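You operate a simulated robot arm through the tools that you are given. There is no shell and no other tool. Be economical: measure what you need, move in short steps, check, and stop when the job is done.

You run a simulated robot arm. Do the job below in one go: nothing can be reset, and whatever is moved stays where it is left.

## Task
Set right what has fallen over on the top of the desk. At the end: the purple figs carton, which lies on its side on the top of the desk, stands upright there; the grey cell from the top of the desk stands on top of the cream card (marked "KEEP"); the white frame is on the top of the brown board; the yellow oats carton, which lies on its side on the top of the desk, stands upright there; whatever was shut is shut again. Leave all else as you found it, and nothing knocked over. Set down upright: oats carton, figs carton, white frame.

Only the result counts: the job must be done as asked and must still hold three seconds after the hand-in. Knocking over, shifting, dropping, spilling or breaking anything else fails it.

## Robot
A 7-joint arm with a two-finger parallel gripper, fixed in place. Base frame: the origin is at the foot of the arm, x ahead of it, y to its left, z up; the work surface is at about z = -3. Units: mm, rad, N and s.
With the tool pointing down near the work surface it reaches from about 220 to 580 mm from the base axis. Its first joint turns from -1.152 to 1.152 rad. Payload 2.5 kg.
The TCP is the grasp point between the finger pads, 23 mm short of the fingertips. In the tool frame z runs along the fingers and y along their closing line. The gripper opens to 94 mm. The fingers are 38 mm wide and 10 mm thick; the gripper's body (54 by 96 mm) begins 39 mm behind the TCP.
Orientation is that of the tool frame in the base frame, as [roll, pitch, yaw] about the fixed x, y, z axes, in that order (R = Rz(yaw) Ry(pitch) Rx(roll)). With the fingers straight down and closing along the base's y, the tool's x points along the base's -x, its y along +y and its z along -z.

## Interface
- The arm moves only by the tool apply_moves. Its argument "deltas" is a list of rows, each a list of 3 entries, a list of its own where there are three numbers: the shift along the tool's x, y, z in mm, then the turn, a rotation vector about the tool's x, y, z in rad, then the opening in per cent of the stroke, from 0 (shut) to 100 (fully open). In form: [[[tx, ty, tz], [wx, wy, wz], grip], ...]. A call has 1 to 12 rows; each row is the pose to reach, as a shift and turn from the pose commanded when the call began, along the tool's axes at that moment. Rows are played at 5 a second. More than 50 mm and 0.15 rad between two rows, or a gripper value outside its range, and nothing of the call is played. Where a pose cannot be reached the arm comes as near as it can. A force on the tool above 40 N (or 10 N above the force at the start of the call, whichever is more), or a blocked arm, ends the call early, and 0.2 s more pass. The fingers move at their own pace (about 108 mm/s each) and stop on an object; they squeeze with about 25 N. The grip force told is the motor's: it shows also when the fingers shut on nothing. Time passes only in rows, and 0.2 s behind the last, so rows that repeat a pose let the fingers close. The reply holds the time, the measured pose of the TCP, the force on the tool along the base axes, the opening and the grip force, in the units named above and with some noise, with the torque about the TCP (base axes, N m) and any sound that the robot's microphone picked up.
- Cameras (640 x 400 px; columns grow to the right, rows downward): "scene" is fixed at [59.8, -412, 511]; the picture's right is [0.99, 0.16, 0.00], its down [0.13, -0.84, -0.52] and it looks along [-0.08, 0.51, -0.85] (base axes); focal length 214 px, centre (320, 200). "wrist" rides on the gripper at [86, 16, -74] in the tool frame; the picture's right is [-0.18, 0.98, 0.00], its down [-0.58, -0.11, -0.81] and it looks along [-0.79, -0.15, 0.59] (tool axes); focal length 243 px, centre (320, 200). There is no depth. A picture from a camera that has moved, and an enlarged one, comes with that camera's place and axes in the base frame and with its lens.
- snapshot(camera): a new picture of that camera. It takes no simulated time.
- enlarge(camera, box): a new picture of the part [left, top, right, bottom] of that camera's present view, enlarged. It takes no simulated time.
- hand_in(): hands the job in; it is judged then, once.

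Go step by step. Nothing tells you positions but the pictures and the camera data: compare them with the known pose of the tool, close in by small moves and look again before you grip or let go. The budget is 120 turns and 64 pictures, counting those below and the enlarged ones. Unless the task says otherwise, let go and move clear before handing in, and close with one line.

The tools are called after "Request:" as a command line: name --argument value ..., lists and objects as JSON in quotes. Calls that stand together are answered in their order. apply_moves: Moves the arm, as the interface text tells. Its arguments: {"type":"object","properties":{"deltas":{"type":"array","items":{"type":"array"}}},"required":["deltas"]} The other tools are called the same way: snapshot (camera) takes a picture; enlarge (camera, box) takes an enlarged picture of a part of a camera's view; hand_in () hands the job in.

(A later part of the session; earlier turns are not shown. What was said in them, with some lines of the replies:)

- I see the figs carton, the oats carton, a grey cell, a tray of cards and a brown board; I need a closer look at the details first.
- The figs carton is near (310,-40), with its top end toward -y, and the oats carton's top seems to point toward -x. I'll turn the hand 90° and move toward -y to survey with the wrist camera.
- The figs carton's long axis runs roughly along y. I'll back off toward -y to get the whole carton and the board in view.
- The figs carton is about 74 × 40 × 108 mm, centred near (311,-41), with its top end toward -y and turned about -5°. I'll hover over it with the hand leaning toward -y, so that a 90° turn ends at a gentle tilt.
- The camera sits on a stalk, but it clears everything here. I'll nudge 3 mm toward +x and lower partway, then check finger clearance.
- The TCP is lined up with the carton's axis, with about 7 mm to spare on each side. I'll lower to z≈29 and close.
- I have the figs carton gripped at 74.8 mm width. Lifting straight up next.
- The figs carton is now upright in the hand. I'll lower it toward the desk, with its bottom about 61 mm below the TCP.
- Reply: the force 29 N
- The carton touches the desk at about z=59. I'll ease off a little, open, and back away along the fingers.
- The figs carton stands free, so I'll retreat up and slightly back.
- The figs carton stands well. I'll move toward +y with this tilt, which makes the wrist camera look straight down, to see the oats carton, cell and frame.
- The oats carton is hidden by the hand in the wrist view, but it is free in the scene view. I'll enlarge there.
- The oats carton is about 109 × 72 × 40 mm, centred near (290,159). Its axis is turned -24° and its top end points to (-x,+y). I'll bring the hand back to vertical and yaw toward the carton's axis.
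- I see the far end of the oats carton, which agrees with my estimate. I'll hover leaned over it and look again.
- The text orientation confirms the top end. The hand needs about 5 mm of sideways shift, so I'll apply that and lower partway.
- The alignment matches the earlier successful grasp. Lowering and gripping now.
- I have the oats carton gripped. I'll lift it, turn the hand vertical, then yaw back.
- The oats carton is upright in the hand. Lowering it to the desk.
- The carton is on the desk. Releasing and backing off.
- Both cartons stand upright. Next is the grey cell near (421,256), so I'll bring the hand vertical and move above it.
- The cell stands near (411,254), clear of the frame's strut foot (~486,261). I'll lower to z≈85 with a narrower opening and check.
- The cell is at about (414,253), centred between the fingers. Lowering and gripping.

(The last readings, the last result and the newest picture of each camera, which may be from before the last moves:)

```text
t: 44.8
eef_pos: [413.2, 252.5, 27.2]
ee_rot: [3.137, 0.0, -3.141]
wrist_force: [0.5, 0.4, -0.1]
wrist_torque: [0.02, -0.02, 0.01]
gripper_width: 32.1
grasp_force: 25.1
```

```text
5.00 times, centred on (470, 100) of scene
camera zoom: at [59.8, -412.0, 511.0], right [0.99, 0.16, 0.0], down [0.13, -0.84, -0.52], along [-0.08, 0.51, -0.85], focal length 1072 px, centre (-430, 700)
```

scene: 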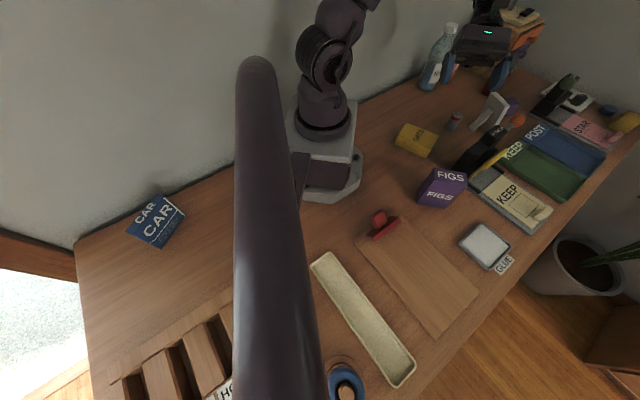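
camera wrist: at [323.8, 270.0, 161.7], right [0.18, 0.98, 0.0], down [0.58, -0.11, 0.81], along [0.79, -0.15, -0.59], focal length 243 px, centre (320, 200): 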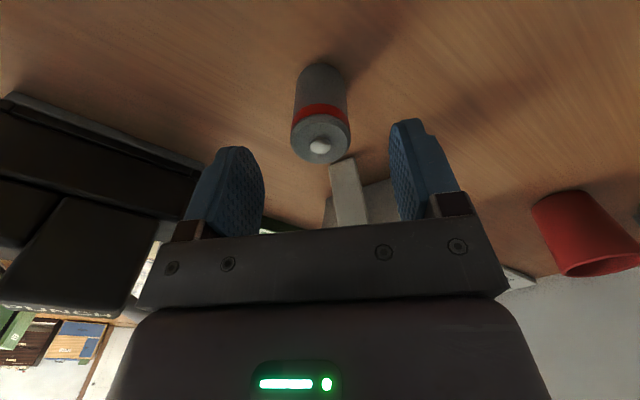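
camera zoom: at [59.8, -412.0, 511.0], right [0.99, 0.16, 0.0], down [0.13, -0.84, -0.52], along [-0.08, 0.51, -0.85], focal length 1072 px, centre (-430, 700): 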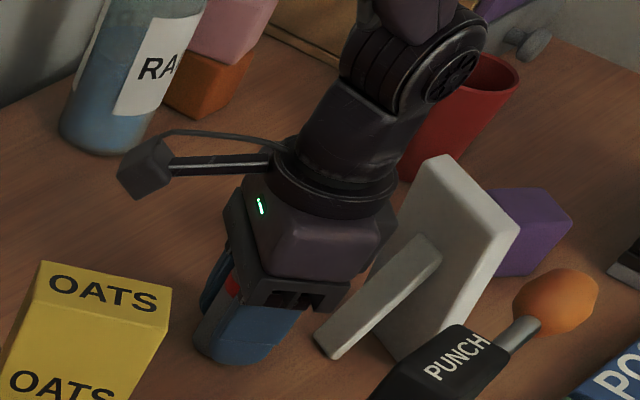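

I have the cell. The punch's ball and knob reach up to z≈140–155, so I'll lift high and take a route that avoids them, turning the hand so the camera faces away from the punch.

Request:
apply_moves --deltas '[[[0, 0, -20], [0, 0, 0], 20], [[0, 0, -60], [0, 0, 0], 20], [[0, 0, -105], [0, 0, 0], 20], [[0, 0, -150], [0, 0, 0], 20], [[0, 0, -193], [0, 0, 0], 20], [[0, 0, -193], [0, 0, 0], 20]]'

Request:
apply_moves --deltas '[[[0, -20, 0], [0, 0, -0.145], 20], [[0, -45, 0], [0, 0, -0.29], 20], [[0, -70, 0], [0, 0, -0.435], 20], [[0, -95, 0], [0, 0, -0.58], 20], [[0, -120, 0], [0, 0, -0.725], 20], [[0, -145, 0], [0, 0, -0.87], 20], [[-5, -170, 0], [0, 0, -1.015], 20], [[-15, -195, 0], [0, 0, -1.16], 20], [[-30, -220, 0], [0, 0, -1.305], 20], [[-55, -245, 0], [0, 0, -1.45], 20], [[-80, -265, 0], [0, 0, -1.6], 20], [[-100, -280, 0], [0, 0, -1.742], 20]]'

Request:
snapshot --camera "wrist"

Request:
enlarge --camera "scene" --box '[430, 60, 590, 240]'

```text
t: 46.2
eef_pos: [416.3, 252.9, 220.4]
ee_rot: [3.141, 0.0, -3.141]
wrist_force: [-0.3, 0.3, -0.7]
wrist_torque: [0.02, 0.0, -0.04]
gripper_width: 32.5
grasp_force: 25.3
```

```text
t: 48.8
eef_pos: [513.0, -28.9, 221.2]
ee_rot: [3.141, 0.003, -1.4]
wrist_force: [0.4, 0.2, -1.5]
wrist_torque: [0.02, 0.02, 0.02]
gripper_width: 32.0
grasp_force: 24.8
```

```text
27 pictures are left
camera wrist: at [512.9, -116.9, 296.9], right [-1.0, 0.01, 0.0], down [0.01, 0.59, 0.81], along [0.01, 0.81, -0.59], focal length 243 px, centre (320, 200)
```

wrist: 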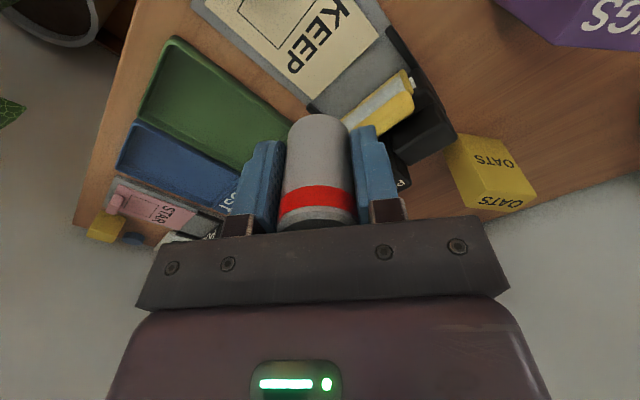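

```text
2.22 times, centred on (510, 150) of scene
camera zoom: at [59.8, -412.0, 511.0], right [0.99, 0.16, 0.0], down [0.13, -0.84, -0.52], along [-0.08, 0.51, -0.85], focal length 477 px, centre (-102, 311)
```

zoom: 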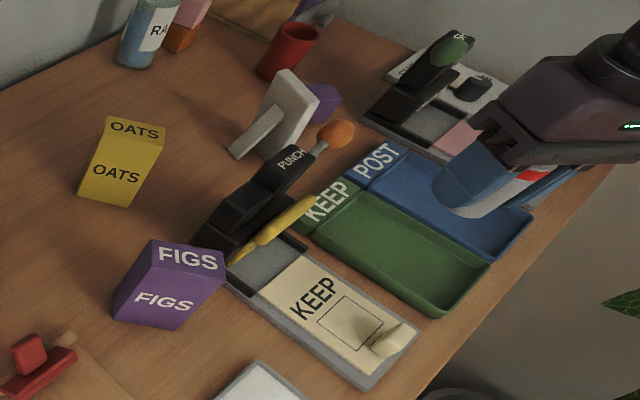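

The cream card is about 98 mm wide and centred near (540,-28), with its handle at about (589,-61). I'll move above (537,-25) and lower partway.

Request:
apply_moves --deltas '[[[0, -24.3, 0], [0, 0, 0], 20], [[0, -24.3, 45], [0, 0, 0], 20], [[0, -24.3, 90], [0, 0, 0], 20], [[0, -24.3, 135], [0, 0, 0], 20], [[0, -24.3, 155], [0, 0, 0], 20], [[0, -24.3, 155], [0, 0, 0], 20]]'

Request:
snapshot --camera "wrist"

Request:
enlarge --camera "scene" --box '[430, 80, 590, 240]'

```text
t: 50.2
eef_pos: [537.2, -24.2, 64.1]
ee_rot: [-3.139, 0.003, -1.399]
wrist_force: [0.5, 0.0, -1.7]
wrist_torque: [0.02, 0.01, 0.02]
gripper_width: 32.3
grasp_force: 25.4
```

```text
25 pictures are left
camera wrist: at [536.1, -112.8, 140.3], right [-1.0, 0.01, 0.0], down [0.01, 0.59, 0.81], along [0.01, 0.81, -0.59], focal length 243 px, centre (320, 200)
```

wrist: 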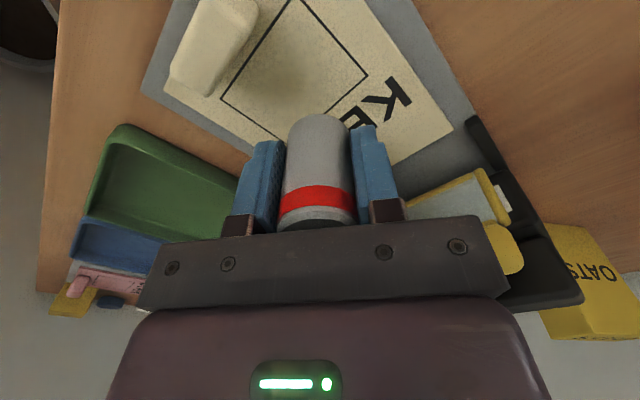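

```text
2.50 times, centred on (510, 160) of scene
camera zoom: at [59.8, -412.0, 511.0], right [0.99, 0.16, 0.0], down [0.13, -0.84, -0.52], along [-0.08, 0.51, -0.85], focal length 536 px, centre (-155, 300)
```

zoom: 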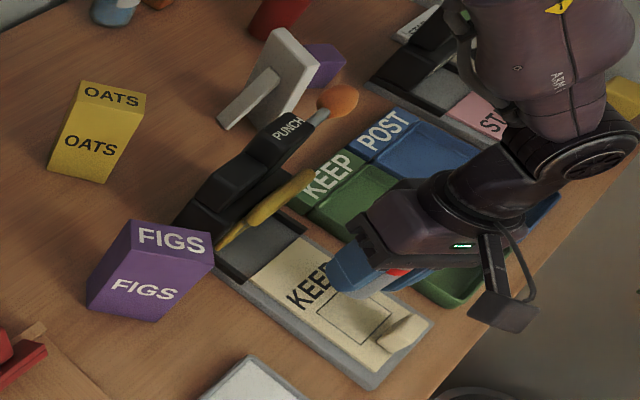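

Both views place the cell over the middle of the card. Lowering in fine steps until contact.

Request:
apply_moves --deltas '[[[0, 0, 8], [0, 0, 0], 20], [[0, 0, 14], [0, 0, 0], 20], [[0, 0, 18], [0, 0, 0], 20], [[0, 0, 20], [0, 0, 0], 20], [[0, 0, 21.5], [0, 0, 0], 20], [[0, 0, 23], [0, 0, 0], 20], [[0, 0, 24], [0, 0, 0], 20]]'

```text
t: 51.8
eef_pos: [538.7, -24.0, 41.6]
ee_rot: [-3.14, -0.001, -1.399]
wrist_force: [-2.0, 0.8, 6.8]
wrist_torque: [-0.07, 0.08, -0.04]
gripper_width: 32.3
grasp_force: 25.0
```

Contact felt. Opening gently and checking.

Request:
apply_moves --deltas '[[[0, 0, 0], [0, 0, 0], 40], [[0, 0, 0], [0, 0, 0], 50], [[0, 0, 0], [0, 0, 0], 55], [[0, 0, 0], [0, 0, 0], 55]]'

Request:
apply_moves --deltas '[[[0, 0, -15], [0, 0, 0], 55], [[0, 0, -40], [0, 0, 0], 55], [[0, 0, -80], [0, 0, 0], 55], [[0, 0, -125], [0, 0, 0], 55], [[0, 0, -170], [0, 0, 0], 55], [[0, 0, -170], [0, 0, 0], 55]]'

Request:
snapshot --camera "wrist"

Request:
enlarge --camera "scene" --box '[430, 80, 590, 240]'

```text
t: 52.8
eef_pos: [537.7, -23.8, 41.0]
ee_rot: [-3.14, 0.001, -1.401]
wrist_force: [0.5, -0.1, -0.2]
wrist_torque: [0.01, 0.0, 0.01]
gripper_width: 51.9
grasp_force: 0.1
```

```text
t: 54.2
eef_pos: [539.1, -21.3, 210.9]
ee_rot: [3.141, 0.0, -1.399]
wrist_force: [-0.2, -0.1, -0.2]
wrist_torque: [-0.02, 0.01, -0.01]
gripper_width: 51.6
grasp_force: 0.1
```

```text
23 pictures are left
camera wrist: at [538.6, -110.6, 286.9], right [-1.0, 0.01, 0.0], down [0.01, 0.59, 0.81], along [0.01, 0.81, -0.59], focal length 243 px, centre (320, 200)
```

wrist: 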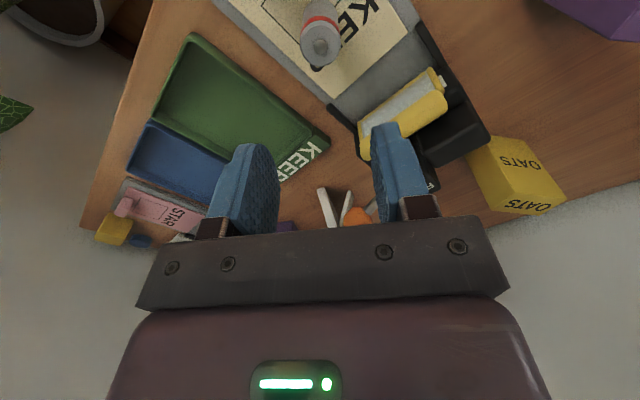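

```text
2.50 times, centred on (510, 160) of scene
camera zoom: at [59.8, -412.0, 511.0], right [0.99, 0.16, 0.0], down [0.13, -0.84, -0.52], along [-0.08, 0.51, -0.85], focal length 536 px, centre (-155, 300)
```

zoom: 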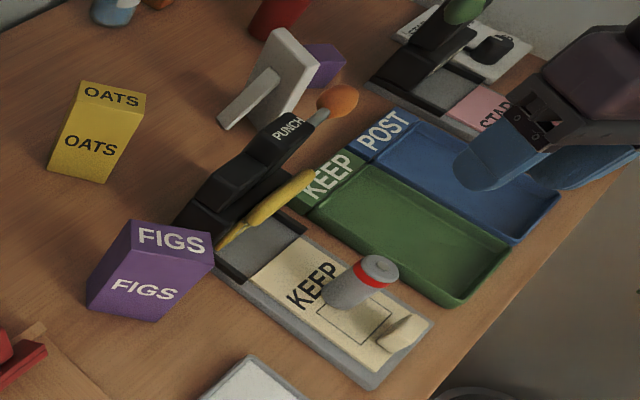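

The cell stands on the card. The frame's panel top edge is near (510,267,114), leaning about 12° toward the base with its strut on the base side. I'll go high past the punch's knob to hover there.

Request:
apply_moves --deltas '[[[-43, 12, -24], [0, 0, 0], 55], [[-86, 24.6, -24], [0, 0, 0], 55], [[-127, 25, -24], [0, 0, -0.05], 55], [[-168, 25.8, -24], [0, 0, -0.1], 55], [[-209, 16, -24], [0, 0, -0.15], 55], [[-250, 6.4, -24], [0, 0, -0.19], 55], [[-286, -6.7, -15], [0, 0, -0.19], 55], [[-286, -6.7, 21], [0, 0, -0.19], 55], [[-286, -6.7, 21], [0, 0, -0.19], 55]]'

Request:
snapshot --camera "wrist"

Request:
enlarge --camera "scene" --box '[450, 60, 550, 140]'

```text
refused: row 1 steps farther than a row can; nothing moved
```

```text
21 pictures are left
camera wrist: at [538.6, -110.6, 286.9], right [-1.0, 0.01, 0.0], down [0.01, 0.59, 0.81], along [0.01, 0.81, -0.59], focal length 243 px, centre (320, 200)
```

wrist: 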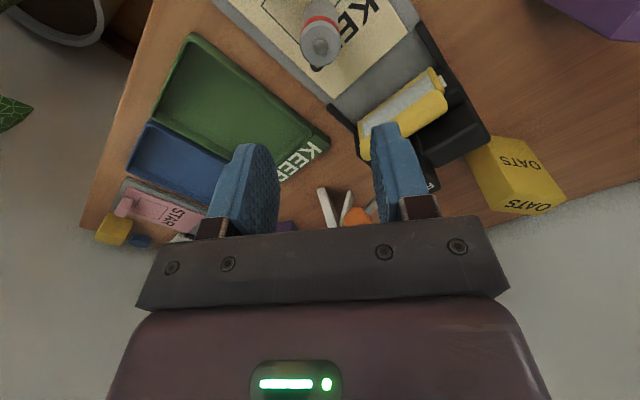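

```text
5.00 times, centred on (500, 100) of scene
camera zoom: at [59.8, -412.0, 511.0], right [0.99, 0.16, 0.0], down [0.13, -0.84, -0.52], along [-0.08, 0.51, -0.85], focal length 1072 px, centre (-580, 700)
```

zoom: 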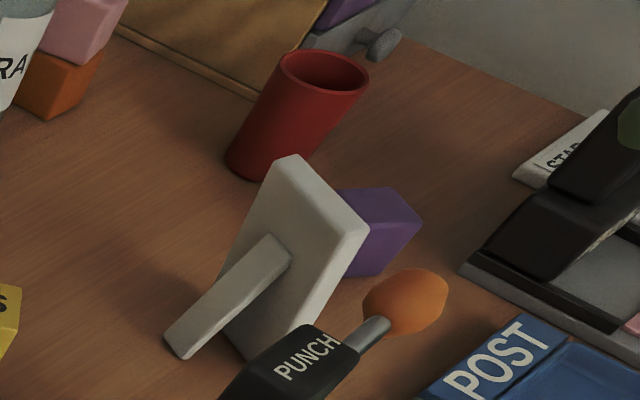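

The first row was too long a step, so nothing moved. I'll split it.

Request:
apply_moves --deltas '[[[-20, 6, -24], [0, 0, 0], 55], [[-53, 15, -24], [0, 0, 0], 55], [[-86, 24.6, -24], [0, 0, 0], 55], [[-127, 25, -24], [0, 0, -0.05], 55], [[-168, 25.8, -24], [0, 0, -0.1], 55], [[-209, 16, -24], [0, 0, -0.15], 55], [[-250, 6.4, -24], [0, 0, -0.19], 55], [[-286, -6.7, -15], [0, 0, -0.19], 55], [[-286, -6.7, 21], [0, 0, -0.19], 55], [[-286, -6.7, 21], [0, 0, -0.19], 55]]'

Request:
snapshot --camera "wrist"

Request:
enlarge --camera "scene" --box '[450, 60, 550, 140]'

```text
t: 56.4
eef_pos: [497.4, 260.9, 190.0]
ee_rot: [-3.14, 0.001, -1.207]
wrist_force: [0.8, 0.5, 0.1]
wrist_torque: [-0.01, 0.0, 0.02]
gripper_width: 51.8
grasp_force: 0.1
```

```text
19 pictures are left
camera wrist: at [513.0, 174.0, 266.0], right [-0.98, -0.17, 0.0], down [-0.1, 0.58, 0.81], along [-0.14, 0.79, -0.59], focal length 243 px, centre (320, 200)
```

wrist: 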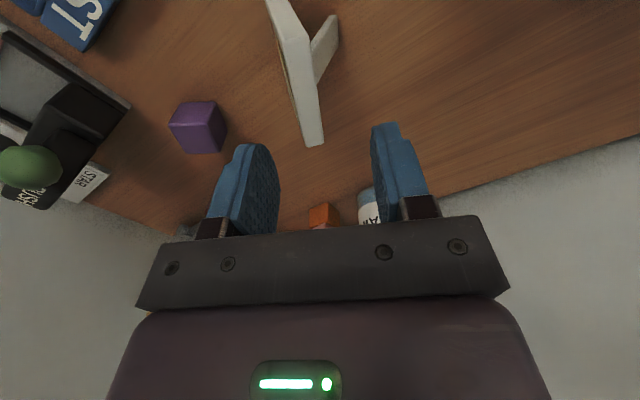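

```text
5.00 times, centred on (500, 100) of scene
camera zoom: at [59.8, -411.9, 511.0], right [0.99, 0.16, 0.0], down [0.13, -0.84, -0.52], along [-0.08, 0.51, -0.85], focal length 1072 px, centre (-580, 700)
```

zoom: 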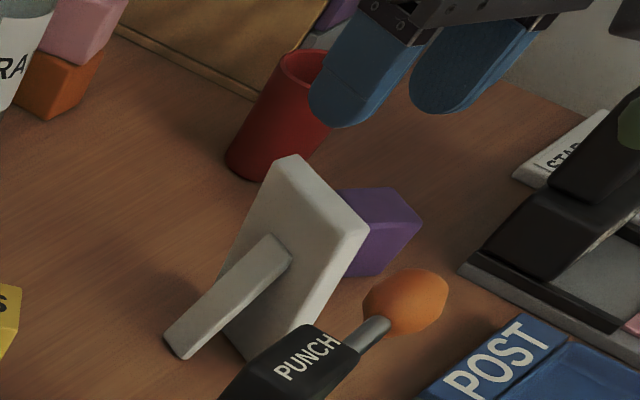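

The frame's top edge runs along the finger-width direction (110°), and the panel is about 16 mm thick. I'll tilt the hand with the panel and move just above the edge.

Request:
apply_moves --deltas '[[[-0.3, -3, 10], [0.105, 0, 0], 55], [[-0.6, -5.7, 25], [0.21, 0, 0], 55], [[-0.6, -5.7, 44], [0.21, 0, 0], 55], [[-0.6, -5.7, 44], [0.21, 0, 0], 55]]'

Request:
snapshot --camera "wrist"

Request:
enlarge --camera "scene" --box '[460, 70, 540, 134]'

```text
t: 57.4
eef_pos: [500.7, 263.7, 146.6]
ee_rot: [-2.93, 0.002, -1.21]
wrist_force: [-0.7, 0.1, 0.4]
wrist_torque: [0.01, 0.0, -0.01]
gripper_width: 51.5
grasp_force: 0.0
```

```text
17 pictures are left
camera wrist: at [502.6, 171.7, 216.8], right [-0.96, -0.17, -0.21], down [-0.26, 0.52, 0.81], along [-0.03, 0.84, -0.55], focal length 243 px, centre (320, 200)
```

wrist: 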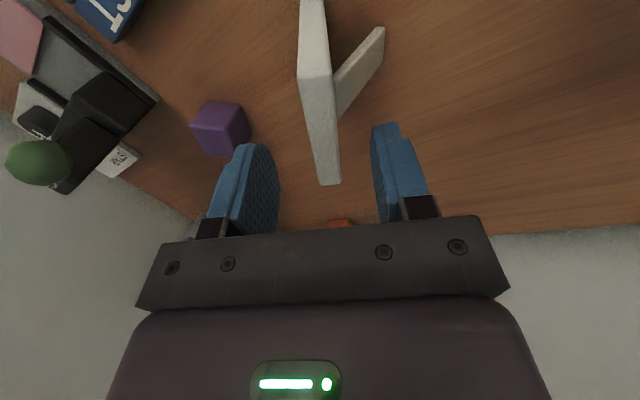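

```text
6.25 times, centred on (500, 102) of scene
camera zoom: at [59.8, -412.0, 511.0], right [0.99, 0.16, 0.0], down [0.13, -0.84, -0.52], along [-0.08, 0.51, -0.85], focal length 1340 px, centre (-805, 812)
```

zoom: 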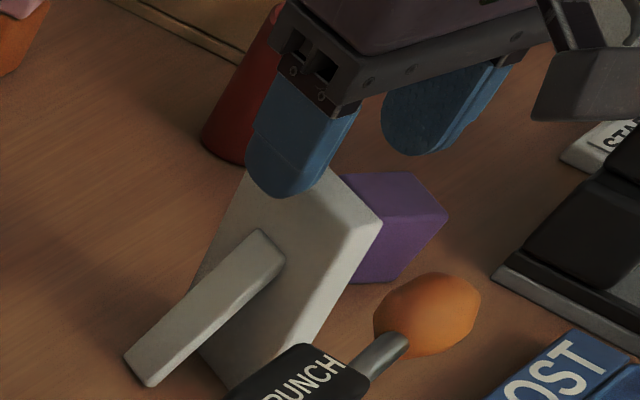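

The panel is centred between the fingers. I'll advance 40 mm along the fingers and close.

Request:
apply_moves --deltas '[[[-1, 0, 14], [0, 0, 0], 55], [[-2, 0, 27], [0, 0, 0], 55], [[-2, 0, 40], [0, 0, 0], 55], [[-2, 0, 40], [0, 0, 0], 55]]'

Request:
enlarge --camera "scene" --box '[460, 70, 540, 134]'

Request:
snapshot --camera "wrist"

```text
t: 58.4
eef_pos: [507.7, 268.7, 107.9]
ee_rot: [-2.931, 0.0, -1.208]
wrist_force: [0.1, 0.1, 0.6]
wrist_torque: [0.01, 0.02, 0.01]
gripper_width: 51.8
grasp_force: 0.1
```

```text
6.25 times, centred on (500, 102) of scene
camera zoom: at [59.8, -412.0, 511.0], right [0.99, 0.16, 0.0], down [0.13, -0.84, -0.52], along [-0.08, 0.51, -0.85], focal length 1340 px, centre (-805, 812)
```

zoom: 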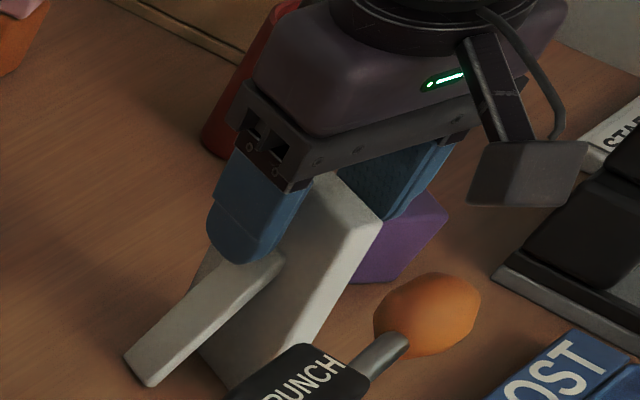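

```text
14 pictures are left
camera wrist: at [509.3, 176.0, 178.5], right [-0.96, -0.17, -0.21], down [-0.26, 0.52, 0.81], along [-0.03, 0.84, -0.55], focal length 243 px, centre (320, 200)
```

wrist: 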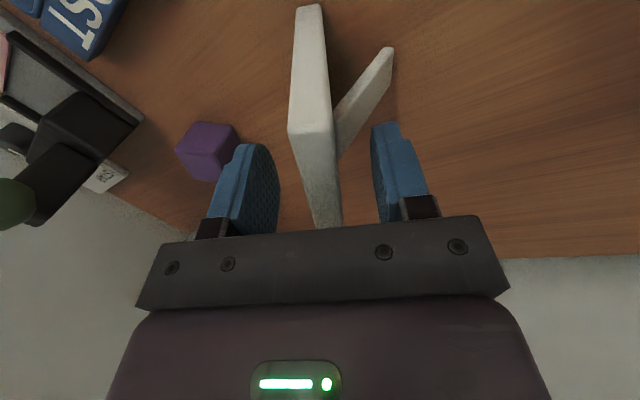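

The fingertips are near the strut's top, so I'll back out 5 mm before closing on the panel.

Request:
apply_moves --deltas '[[[0, 0, -5], [0, 0, 0], 55], [[0, 0, -5], [0, 0, 0], 40], [[0, 0, -5], [0, 0, 0], 25], [[0, 0, -5], [0, 0, 0], 5], [[0, 0, -5], [0, 0, 0], 5], [[0, 0, -5], [0, 0, 0], 5]]'

Request:
enlarge --camera "scene" --box '[460, 70, 540, 134]'

```text
t: 59.8
eef_pos: [507.1, 268.0, 113.0]
ee_rot: [-2.93, 0.001, -1.208]
wrist_force: [0.0, -0.3, 2.0]
wrist_torque: [0.17, -0.06, 0.02]
gripper_width: 15.9
grasp_force: 25.4
```

```text
6.25 times, centred on (500, 102) of scene
camera zoom: at [59.8, -412.0, 511.0], right [0.99, 0.16, 0.0], down [0.13, -0.84, -0.52], along [-0.08, 0.51, -0.85], focal length 1340 px, centre (-805, 812)
```

zoom: 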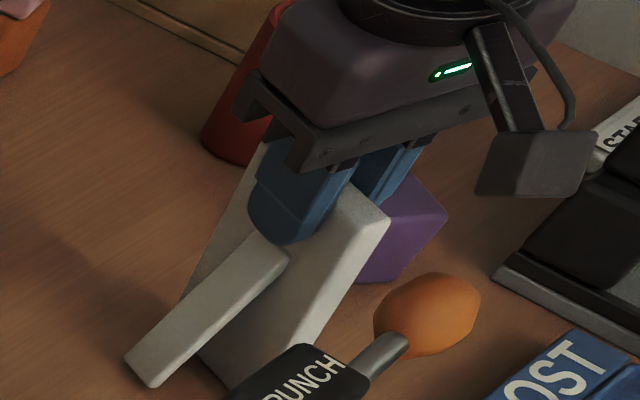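

I have the frame at 15.9 mm thickness. Lifting straight up.

Request:
apply_moves --deltas '[[[0, -2.1, -9.8], [0, 0, 0], 5], [[0, -6.2, -29.3], [0, 0, 0], 5], [[0, -12.5, -58.7], [0, 0, 0], 5], [[0, -20.8, -97.8], [0, 0, 0], 5], [[0, -29.1, -136.9], [0, 0, 0], 5], [[0, -29.1, -136.9], [0, 0, 0], 5]]'

Request:
snapshot --camera "scene"

```text
t: 61.2
eef_pos: [507.8, 268.1, 252.8]
ee_rot: [-2.931, 0.002, -1.209]
wrist_force: [0.2, -1.1, -1.9]
wrist_torque: [0.01, 0.03, 0.03]
gripper_width: 15.8
grasp_force: 24.9
```

```text
12 pictures are left
```

scene: 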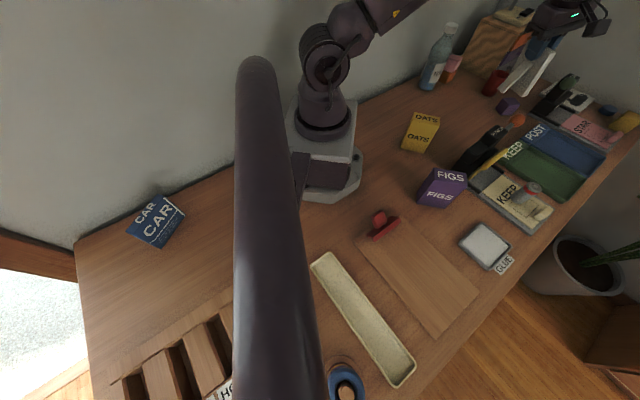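

The frame is lifted cleanly. I'll carry it high on an inner arc past the punch to the board near (283,-263), turning it along the board's axis.

Request:
apply_moves --deltas '[[[5.2, 38.6, -23.6], [0, 0.0198, 0.0929], 5], [[14.0, 83.7, -38.3], [0, 0.0395, 0.1858], 5], [[34.6, 126.9, -47.5], [0, 0.0593, 0.2788], 5], [[68.9, 159.6, -54.5], [0, 0.079, 0.3717], 5], [[109.3, 185.1, -60], [0, 0.0988, 0.4646], 5], [[152.1, 207.3, -64.7], [0, 0.1185, 0.5575], 5], [[195.5, 227.6, -69], [0, 0.1383, 0.6504], 5], [[239.3, 247.1, -73.1], [0, 0.158, 0.7433], 5], [[283.2, 266.5, -77.3], [0, 0.1778, 0.8363], 5], [[323.6, 292.1, -82.7], [0, 0.1975, 0.9292], 5], [[359.2, 324.1, -89.6], [0, 0.2173, 1.0221], 5], [[391.6, 359.2, -97.1], [0, 0.237, 1.115], 5]]'

Request:
snapshot --camera "scene"

```text
t: 63.8
eef_pos: [295.4, -231.6, 272.5]
ee_rot: [-2.934, 0.0, -2.351]
wrist_force: [-0.4, 0.5, -1.8]
wrist_torque: [0.03, 0.01, 0.0]
gripper_width: 15.7
grasp_force: 25.2
```

```text
11 pictures are left
```

scene: 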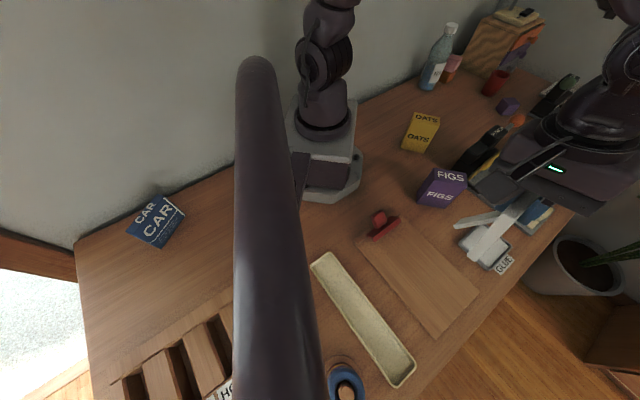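

The frame is at the board's side as planned. Moving above (287,-270) and lowering to about 20 mm above the board for a look.

Request:
apply_moves --deltas '[[[33.2, -20, 5], [0, 0, 0], 5], [[33.2, -10, 48], [0, 0, 0], 5], [[33.2, 0, 90], [0, 0, 0], 5], [[33.2, 6.8, 125], [0, 0, 0], 5], [[33.2, 6.8, 133.5], [0, 0, 0], 5], [[33.2, 6.8, 133.5], [0, 0, 0], 5]]'

Request:
enlarge --camera "scene" --box '[340, 180, 540, 360]'

Request:
snapshot --camera "wrist"

```text
t: 65.2
eef_pos: [291.6, -269.3, 140.3]
ee_rot: [-2.931, 0.001, -2.348]
wrist_force: [0.1, 0.2, -1.5]
wrist_torque: [0.03, -0.02, 0.03]
gripper_width: 15.9
grasp_force: 25.2
```

```text
2.22 times, centred on (440, 270) of scene
camera zoom: at [59.8, -412.0, 511.0], right [0.99, 0.16, 0.0], down [0.13, -0.84, -0.52], along [-0.08, 0.51, -0.85], focal length 477 px, centre (53, 44)
```

zoom: 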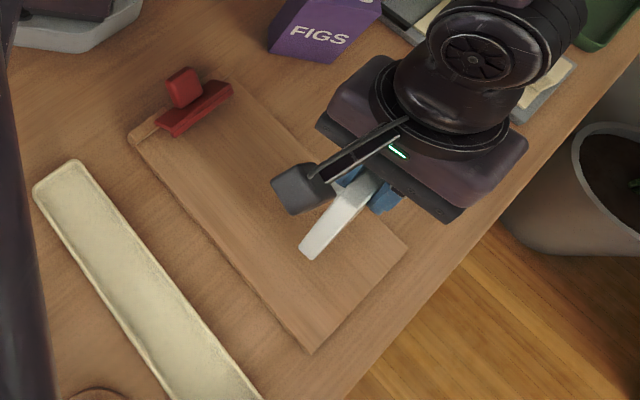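

```text
9 pictures are left
camera wrist: at [208.0, -308.4, 210.3], right [-0.55, 0.81, -0.2], down [0.36, 0.46, 0.81], along [0.75, 0.38, -0.55], focal length 243 px, centre (320, 200)
```

wrist: 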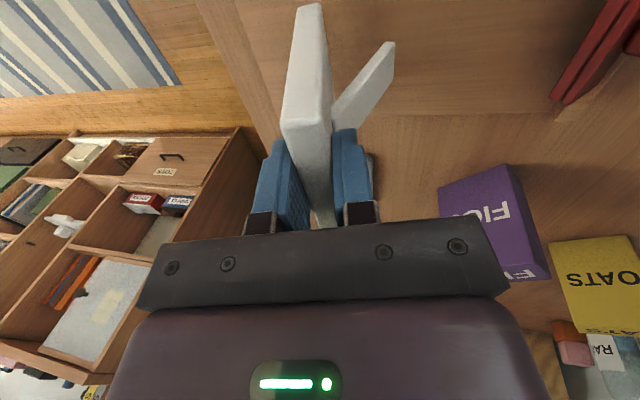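

The footprint falls within the board. I'll shift 10 mm to centre it across the board, then lower in fine steps.

Request:
apply_moves --deltas '[[[5, 0, 0], [0, 0, 0], 5], [[10, 1, 4.9], [0, 0, 0], 5], [[10, 2.1, 9.8], [0, 0, 0], 5], [[10, 2.5, 11.7], [0, 0, 0], 5], [[10, 2.7, 12.9], [0, 0, 0], 5], [[10, 3, 14.1], [0, 0, 0], 5], [[10, 3.2, 15.2], [0, 0, 0], 5], [[10, 3.5, 16.4], [0, 0, 0], 5]]'

```text
t: 67.0
eef_pos: [282.1, -276.4, 123.3]
ee_rot: [-2.933, 0.003, -2.349]
wrist_force: [-3.5, 1.5, 7.1]
wrist_torque: [0.39, 0.02, 0.12]
gripper_width: 15.6
grasp_force: 25.1
```

One corner of the frame has touched. Another millimetre to seat it.

Request:
apply_moves --deltas '[[[0, 0.1, 0.6], [0, 0, 0], 5], [[0, 0.25, 1.2], [0, 0, 0], 5], [[0, 0.25, 1.2], [0, 0, 0], 5]]'

Request:
enlarge --camera "scene" --box '[380, 210, 500, 330]'

```text
t: 67.8
eef_pos: [282.0, -276.8, 121.7]
ee_rot: [-2.93, 0.001, -2.352]
wrist_force: [-5.3, 1.2, 18.7]
wrist_torque: [0.53, -0.19, 0.16]
gripper_width: 15.8
grasp_force: 24.8
```

```text
3.33 times, centred on (440, 270) of scene
camera zoom: at [59.7, -411.9, 511.0], right [0.99, 0.16, 0.0], down [0.13, -0.84, -0.52], along [-0.08, 0.51, -0.85], focal length 715 px, centre (-80, -33)
```

zoom: 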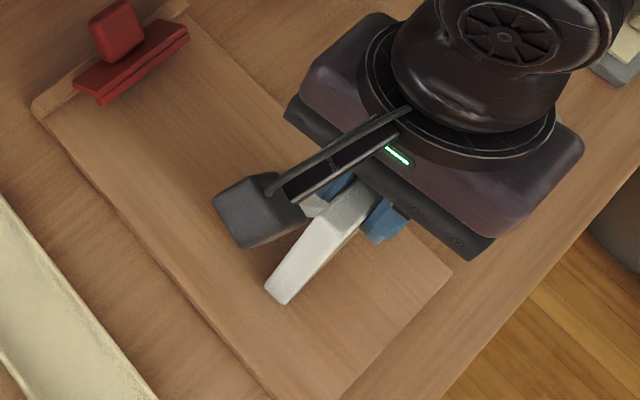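

Seated firmly on the board. I'll ease the load slightly, open slowly and retreat along the fingers.

Request:
apply_moves --deltas '[[[0, -0.1, -0.6], [0, 0, 0], 5], [[0, -0.1, -0.6], [0, 0, 0], 22], [[0, -0.1, -0.6], [0, 0, 0], 35], [[0, -0.1, -0.6], [0, 0, 0], 50], [[0, -0.1, -0.6], [0, 0, 0], 50]]'

Request:
apply_moves --deltas '[[[0, 0, -12], [0, 0, 0], 50], [[0, 0, -30], [0, 0, 0], 50], [[0, 0, -60], [0, 0, 0], 50], [[0, 0, -100], [0, 0, 0], 50], [[0, 20, -140], [0, 0, 0], 50], [[0, 20, -140], [0, 0, 0], 50]]'

Request:
snapshot --camera "wrist"

Request:
snapshot --camera "scene"

```text
t: 69.0
eef_pos: [283.5, -277.5, 121.4]
ee_rot: [-2.931, 0.003, -2.35]
wrist_force: [-0.2, 0.9, -0.3]
wrist_torque: [0.0, 0.03, -0.03]
gripper_width: 47.0
grasp_force: 0.0
```

```text
t: 70.4
eef_pos: [245.7, -241.5, 253.5]
ee_rot: [-2.934, 0.003, -2.349]
wrist_force: [-0.6, -0.5, 1.0]
wrist_torque: [0.02, 0.0, 0.05]
gripper_width: 47.1
grasp_force: 0.2
```

```text
7 pictures are left
camera wrist: at [162.5, -281.6, 324.4], right [-0.55, 0.81, -0.2], down [0.36, 0.45, 0.81], along [0.75, 0.38, -0.55], focal length 243 px, centre (320, 200)
```

wrist: 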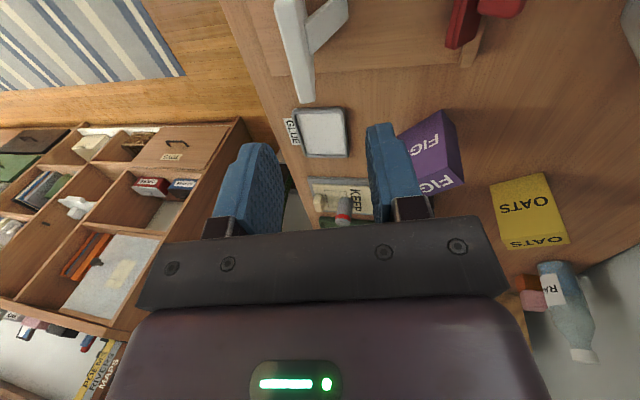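

```text
6 pictures are left
```

scene: 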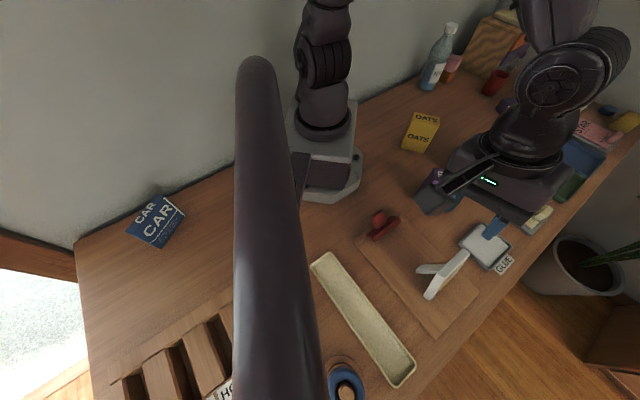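

The frame stands on the board. I'll move up and clear for one last look at everything.

Request:
apply_moves --deltas '[[[0, 20, -40], [0, 0, 0], 50], [[0, 40, -75], [0, 0, 0], 50], [[-40, 40, -90], [0, 0, 0], 50], [[-40, 40, -90], [0, 0, 0], 50]]'

Request:
enlarge --camera "scene" --box '[340, 40, 640, 340]'

Request:
enlarge --camera "scene" --box '[390, 220, 500, 320]'

```text
t: 71.4
eef_pos: [235.9, -170.9, 335.4]
ee_rot: [-2.931, 0.002, -2.352]
wrist_force: [0.5, 0.3, 0.1]
wrist_torque: [-0.01, -0.01, 0.0]
gripper_width: 47.0
grasp_force: 0.0
```

```text
1.33 times, centred on (490, 190) of scene
camera zoom: at [59.8, -411.9, 511.0], right [0.99, 0.16, 0.0], down [0.13, -0.84, -0.52], along [-0.08, 0.51, -0.85], focal length 286 px, centre (93, 213)
```

zoom: 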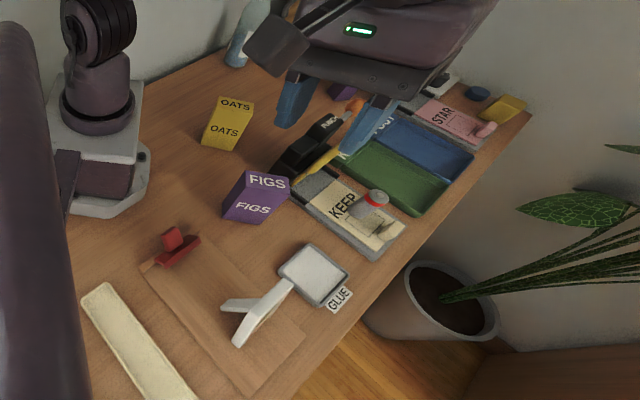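

```text
4.00 times, centred on (445, 270) of scene
camera zoom: at [59.8, -411.9, 511.0], right [0.99, 0.16, 0.0], down [0.13, -0.84, -0.52], along [-0.08, 0.51, -0.85], focal length 858 px, centre (-180, -80)
```

zoom: 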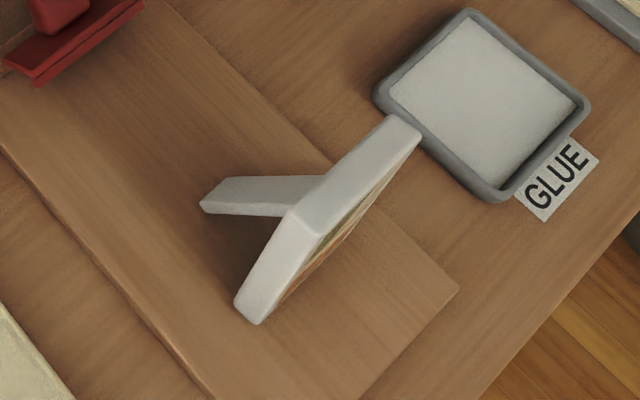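

Everything looks in place: both cartons are upright, the cell is standing on the KEEP card, the frame is on the board, and the hand is clear. Handing in.

Request:
hand_in

```text
The job is handed in.
```

The figs and oats cartons stand upright, the cell stands on the cream KEEP card, and the white frame stands on the brown board. I opened nothing, knocked nothing over, and the job is handed in.
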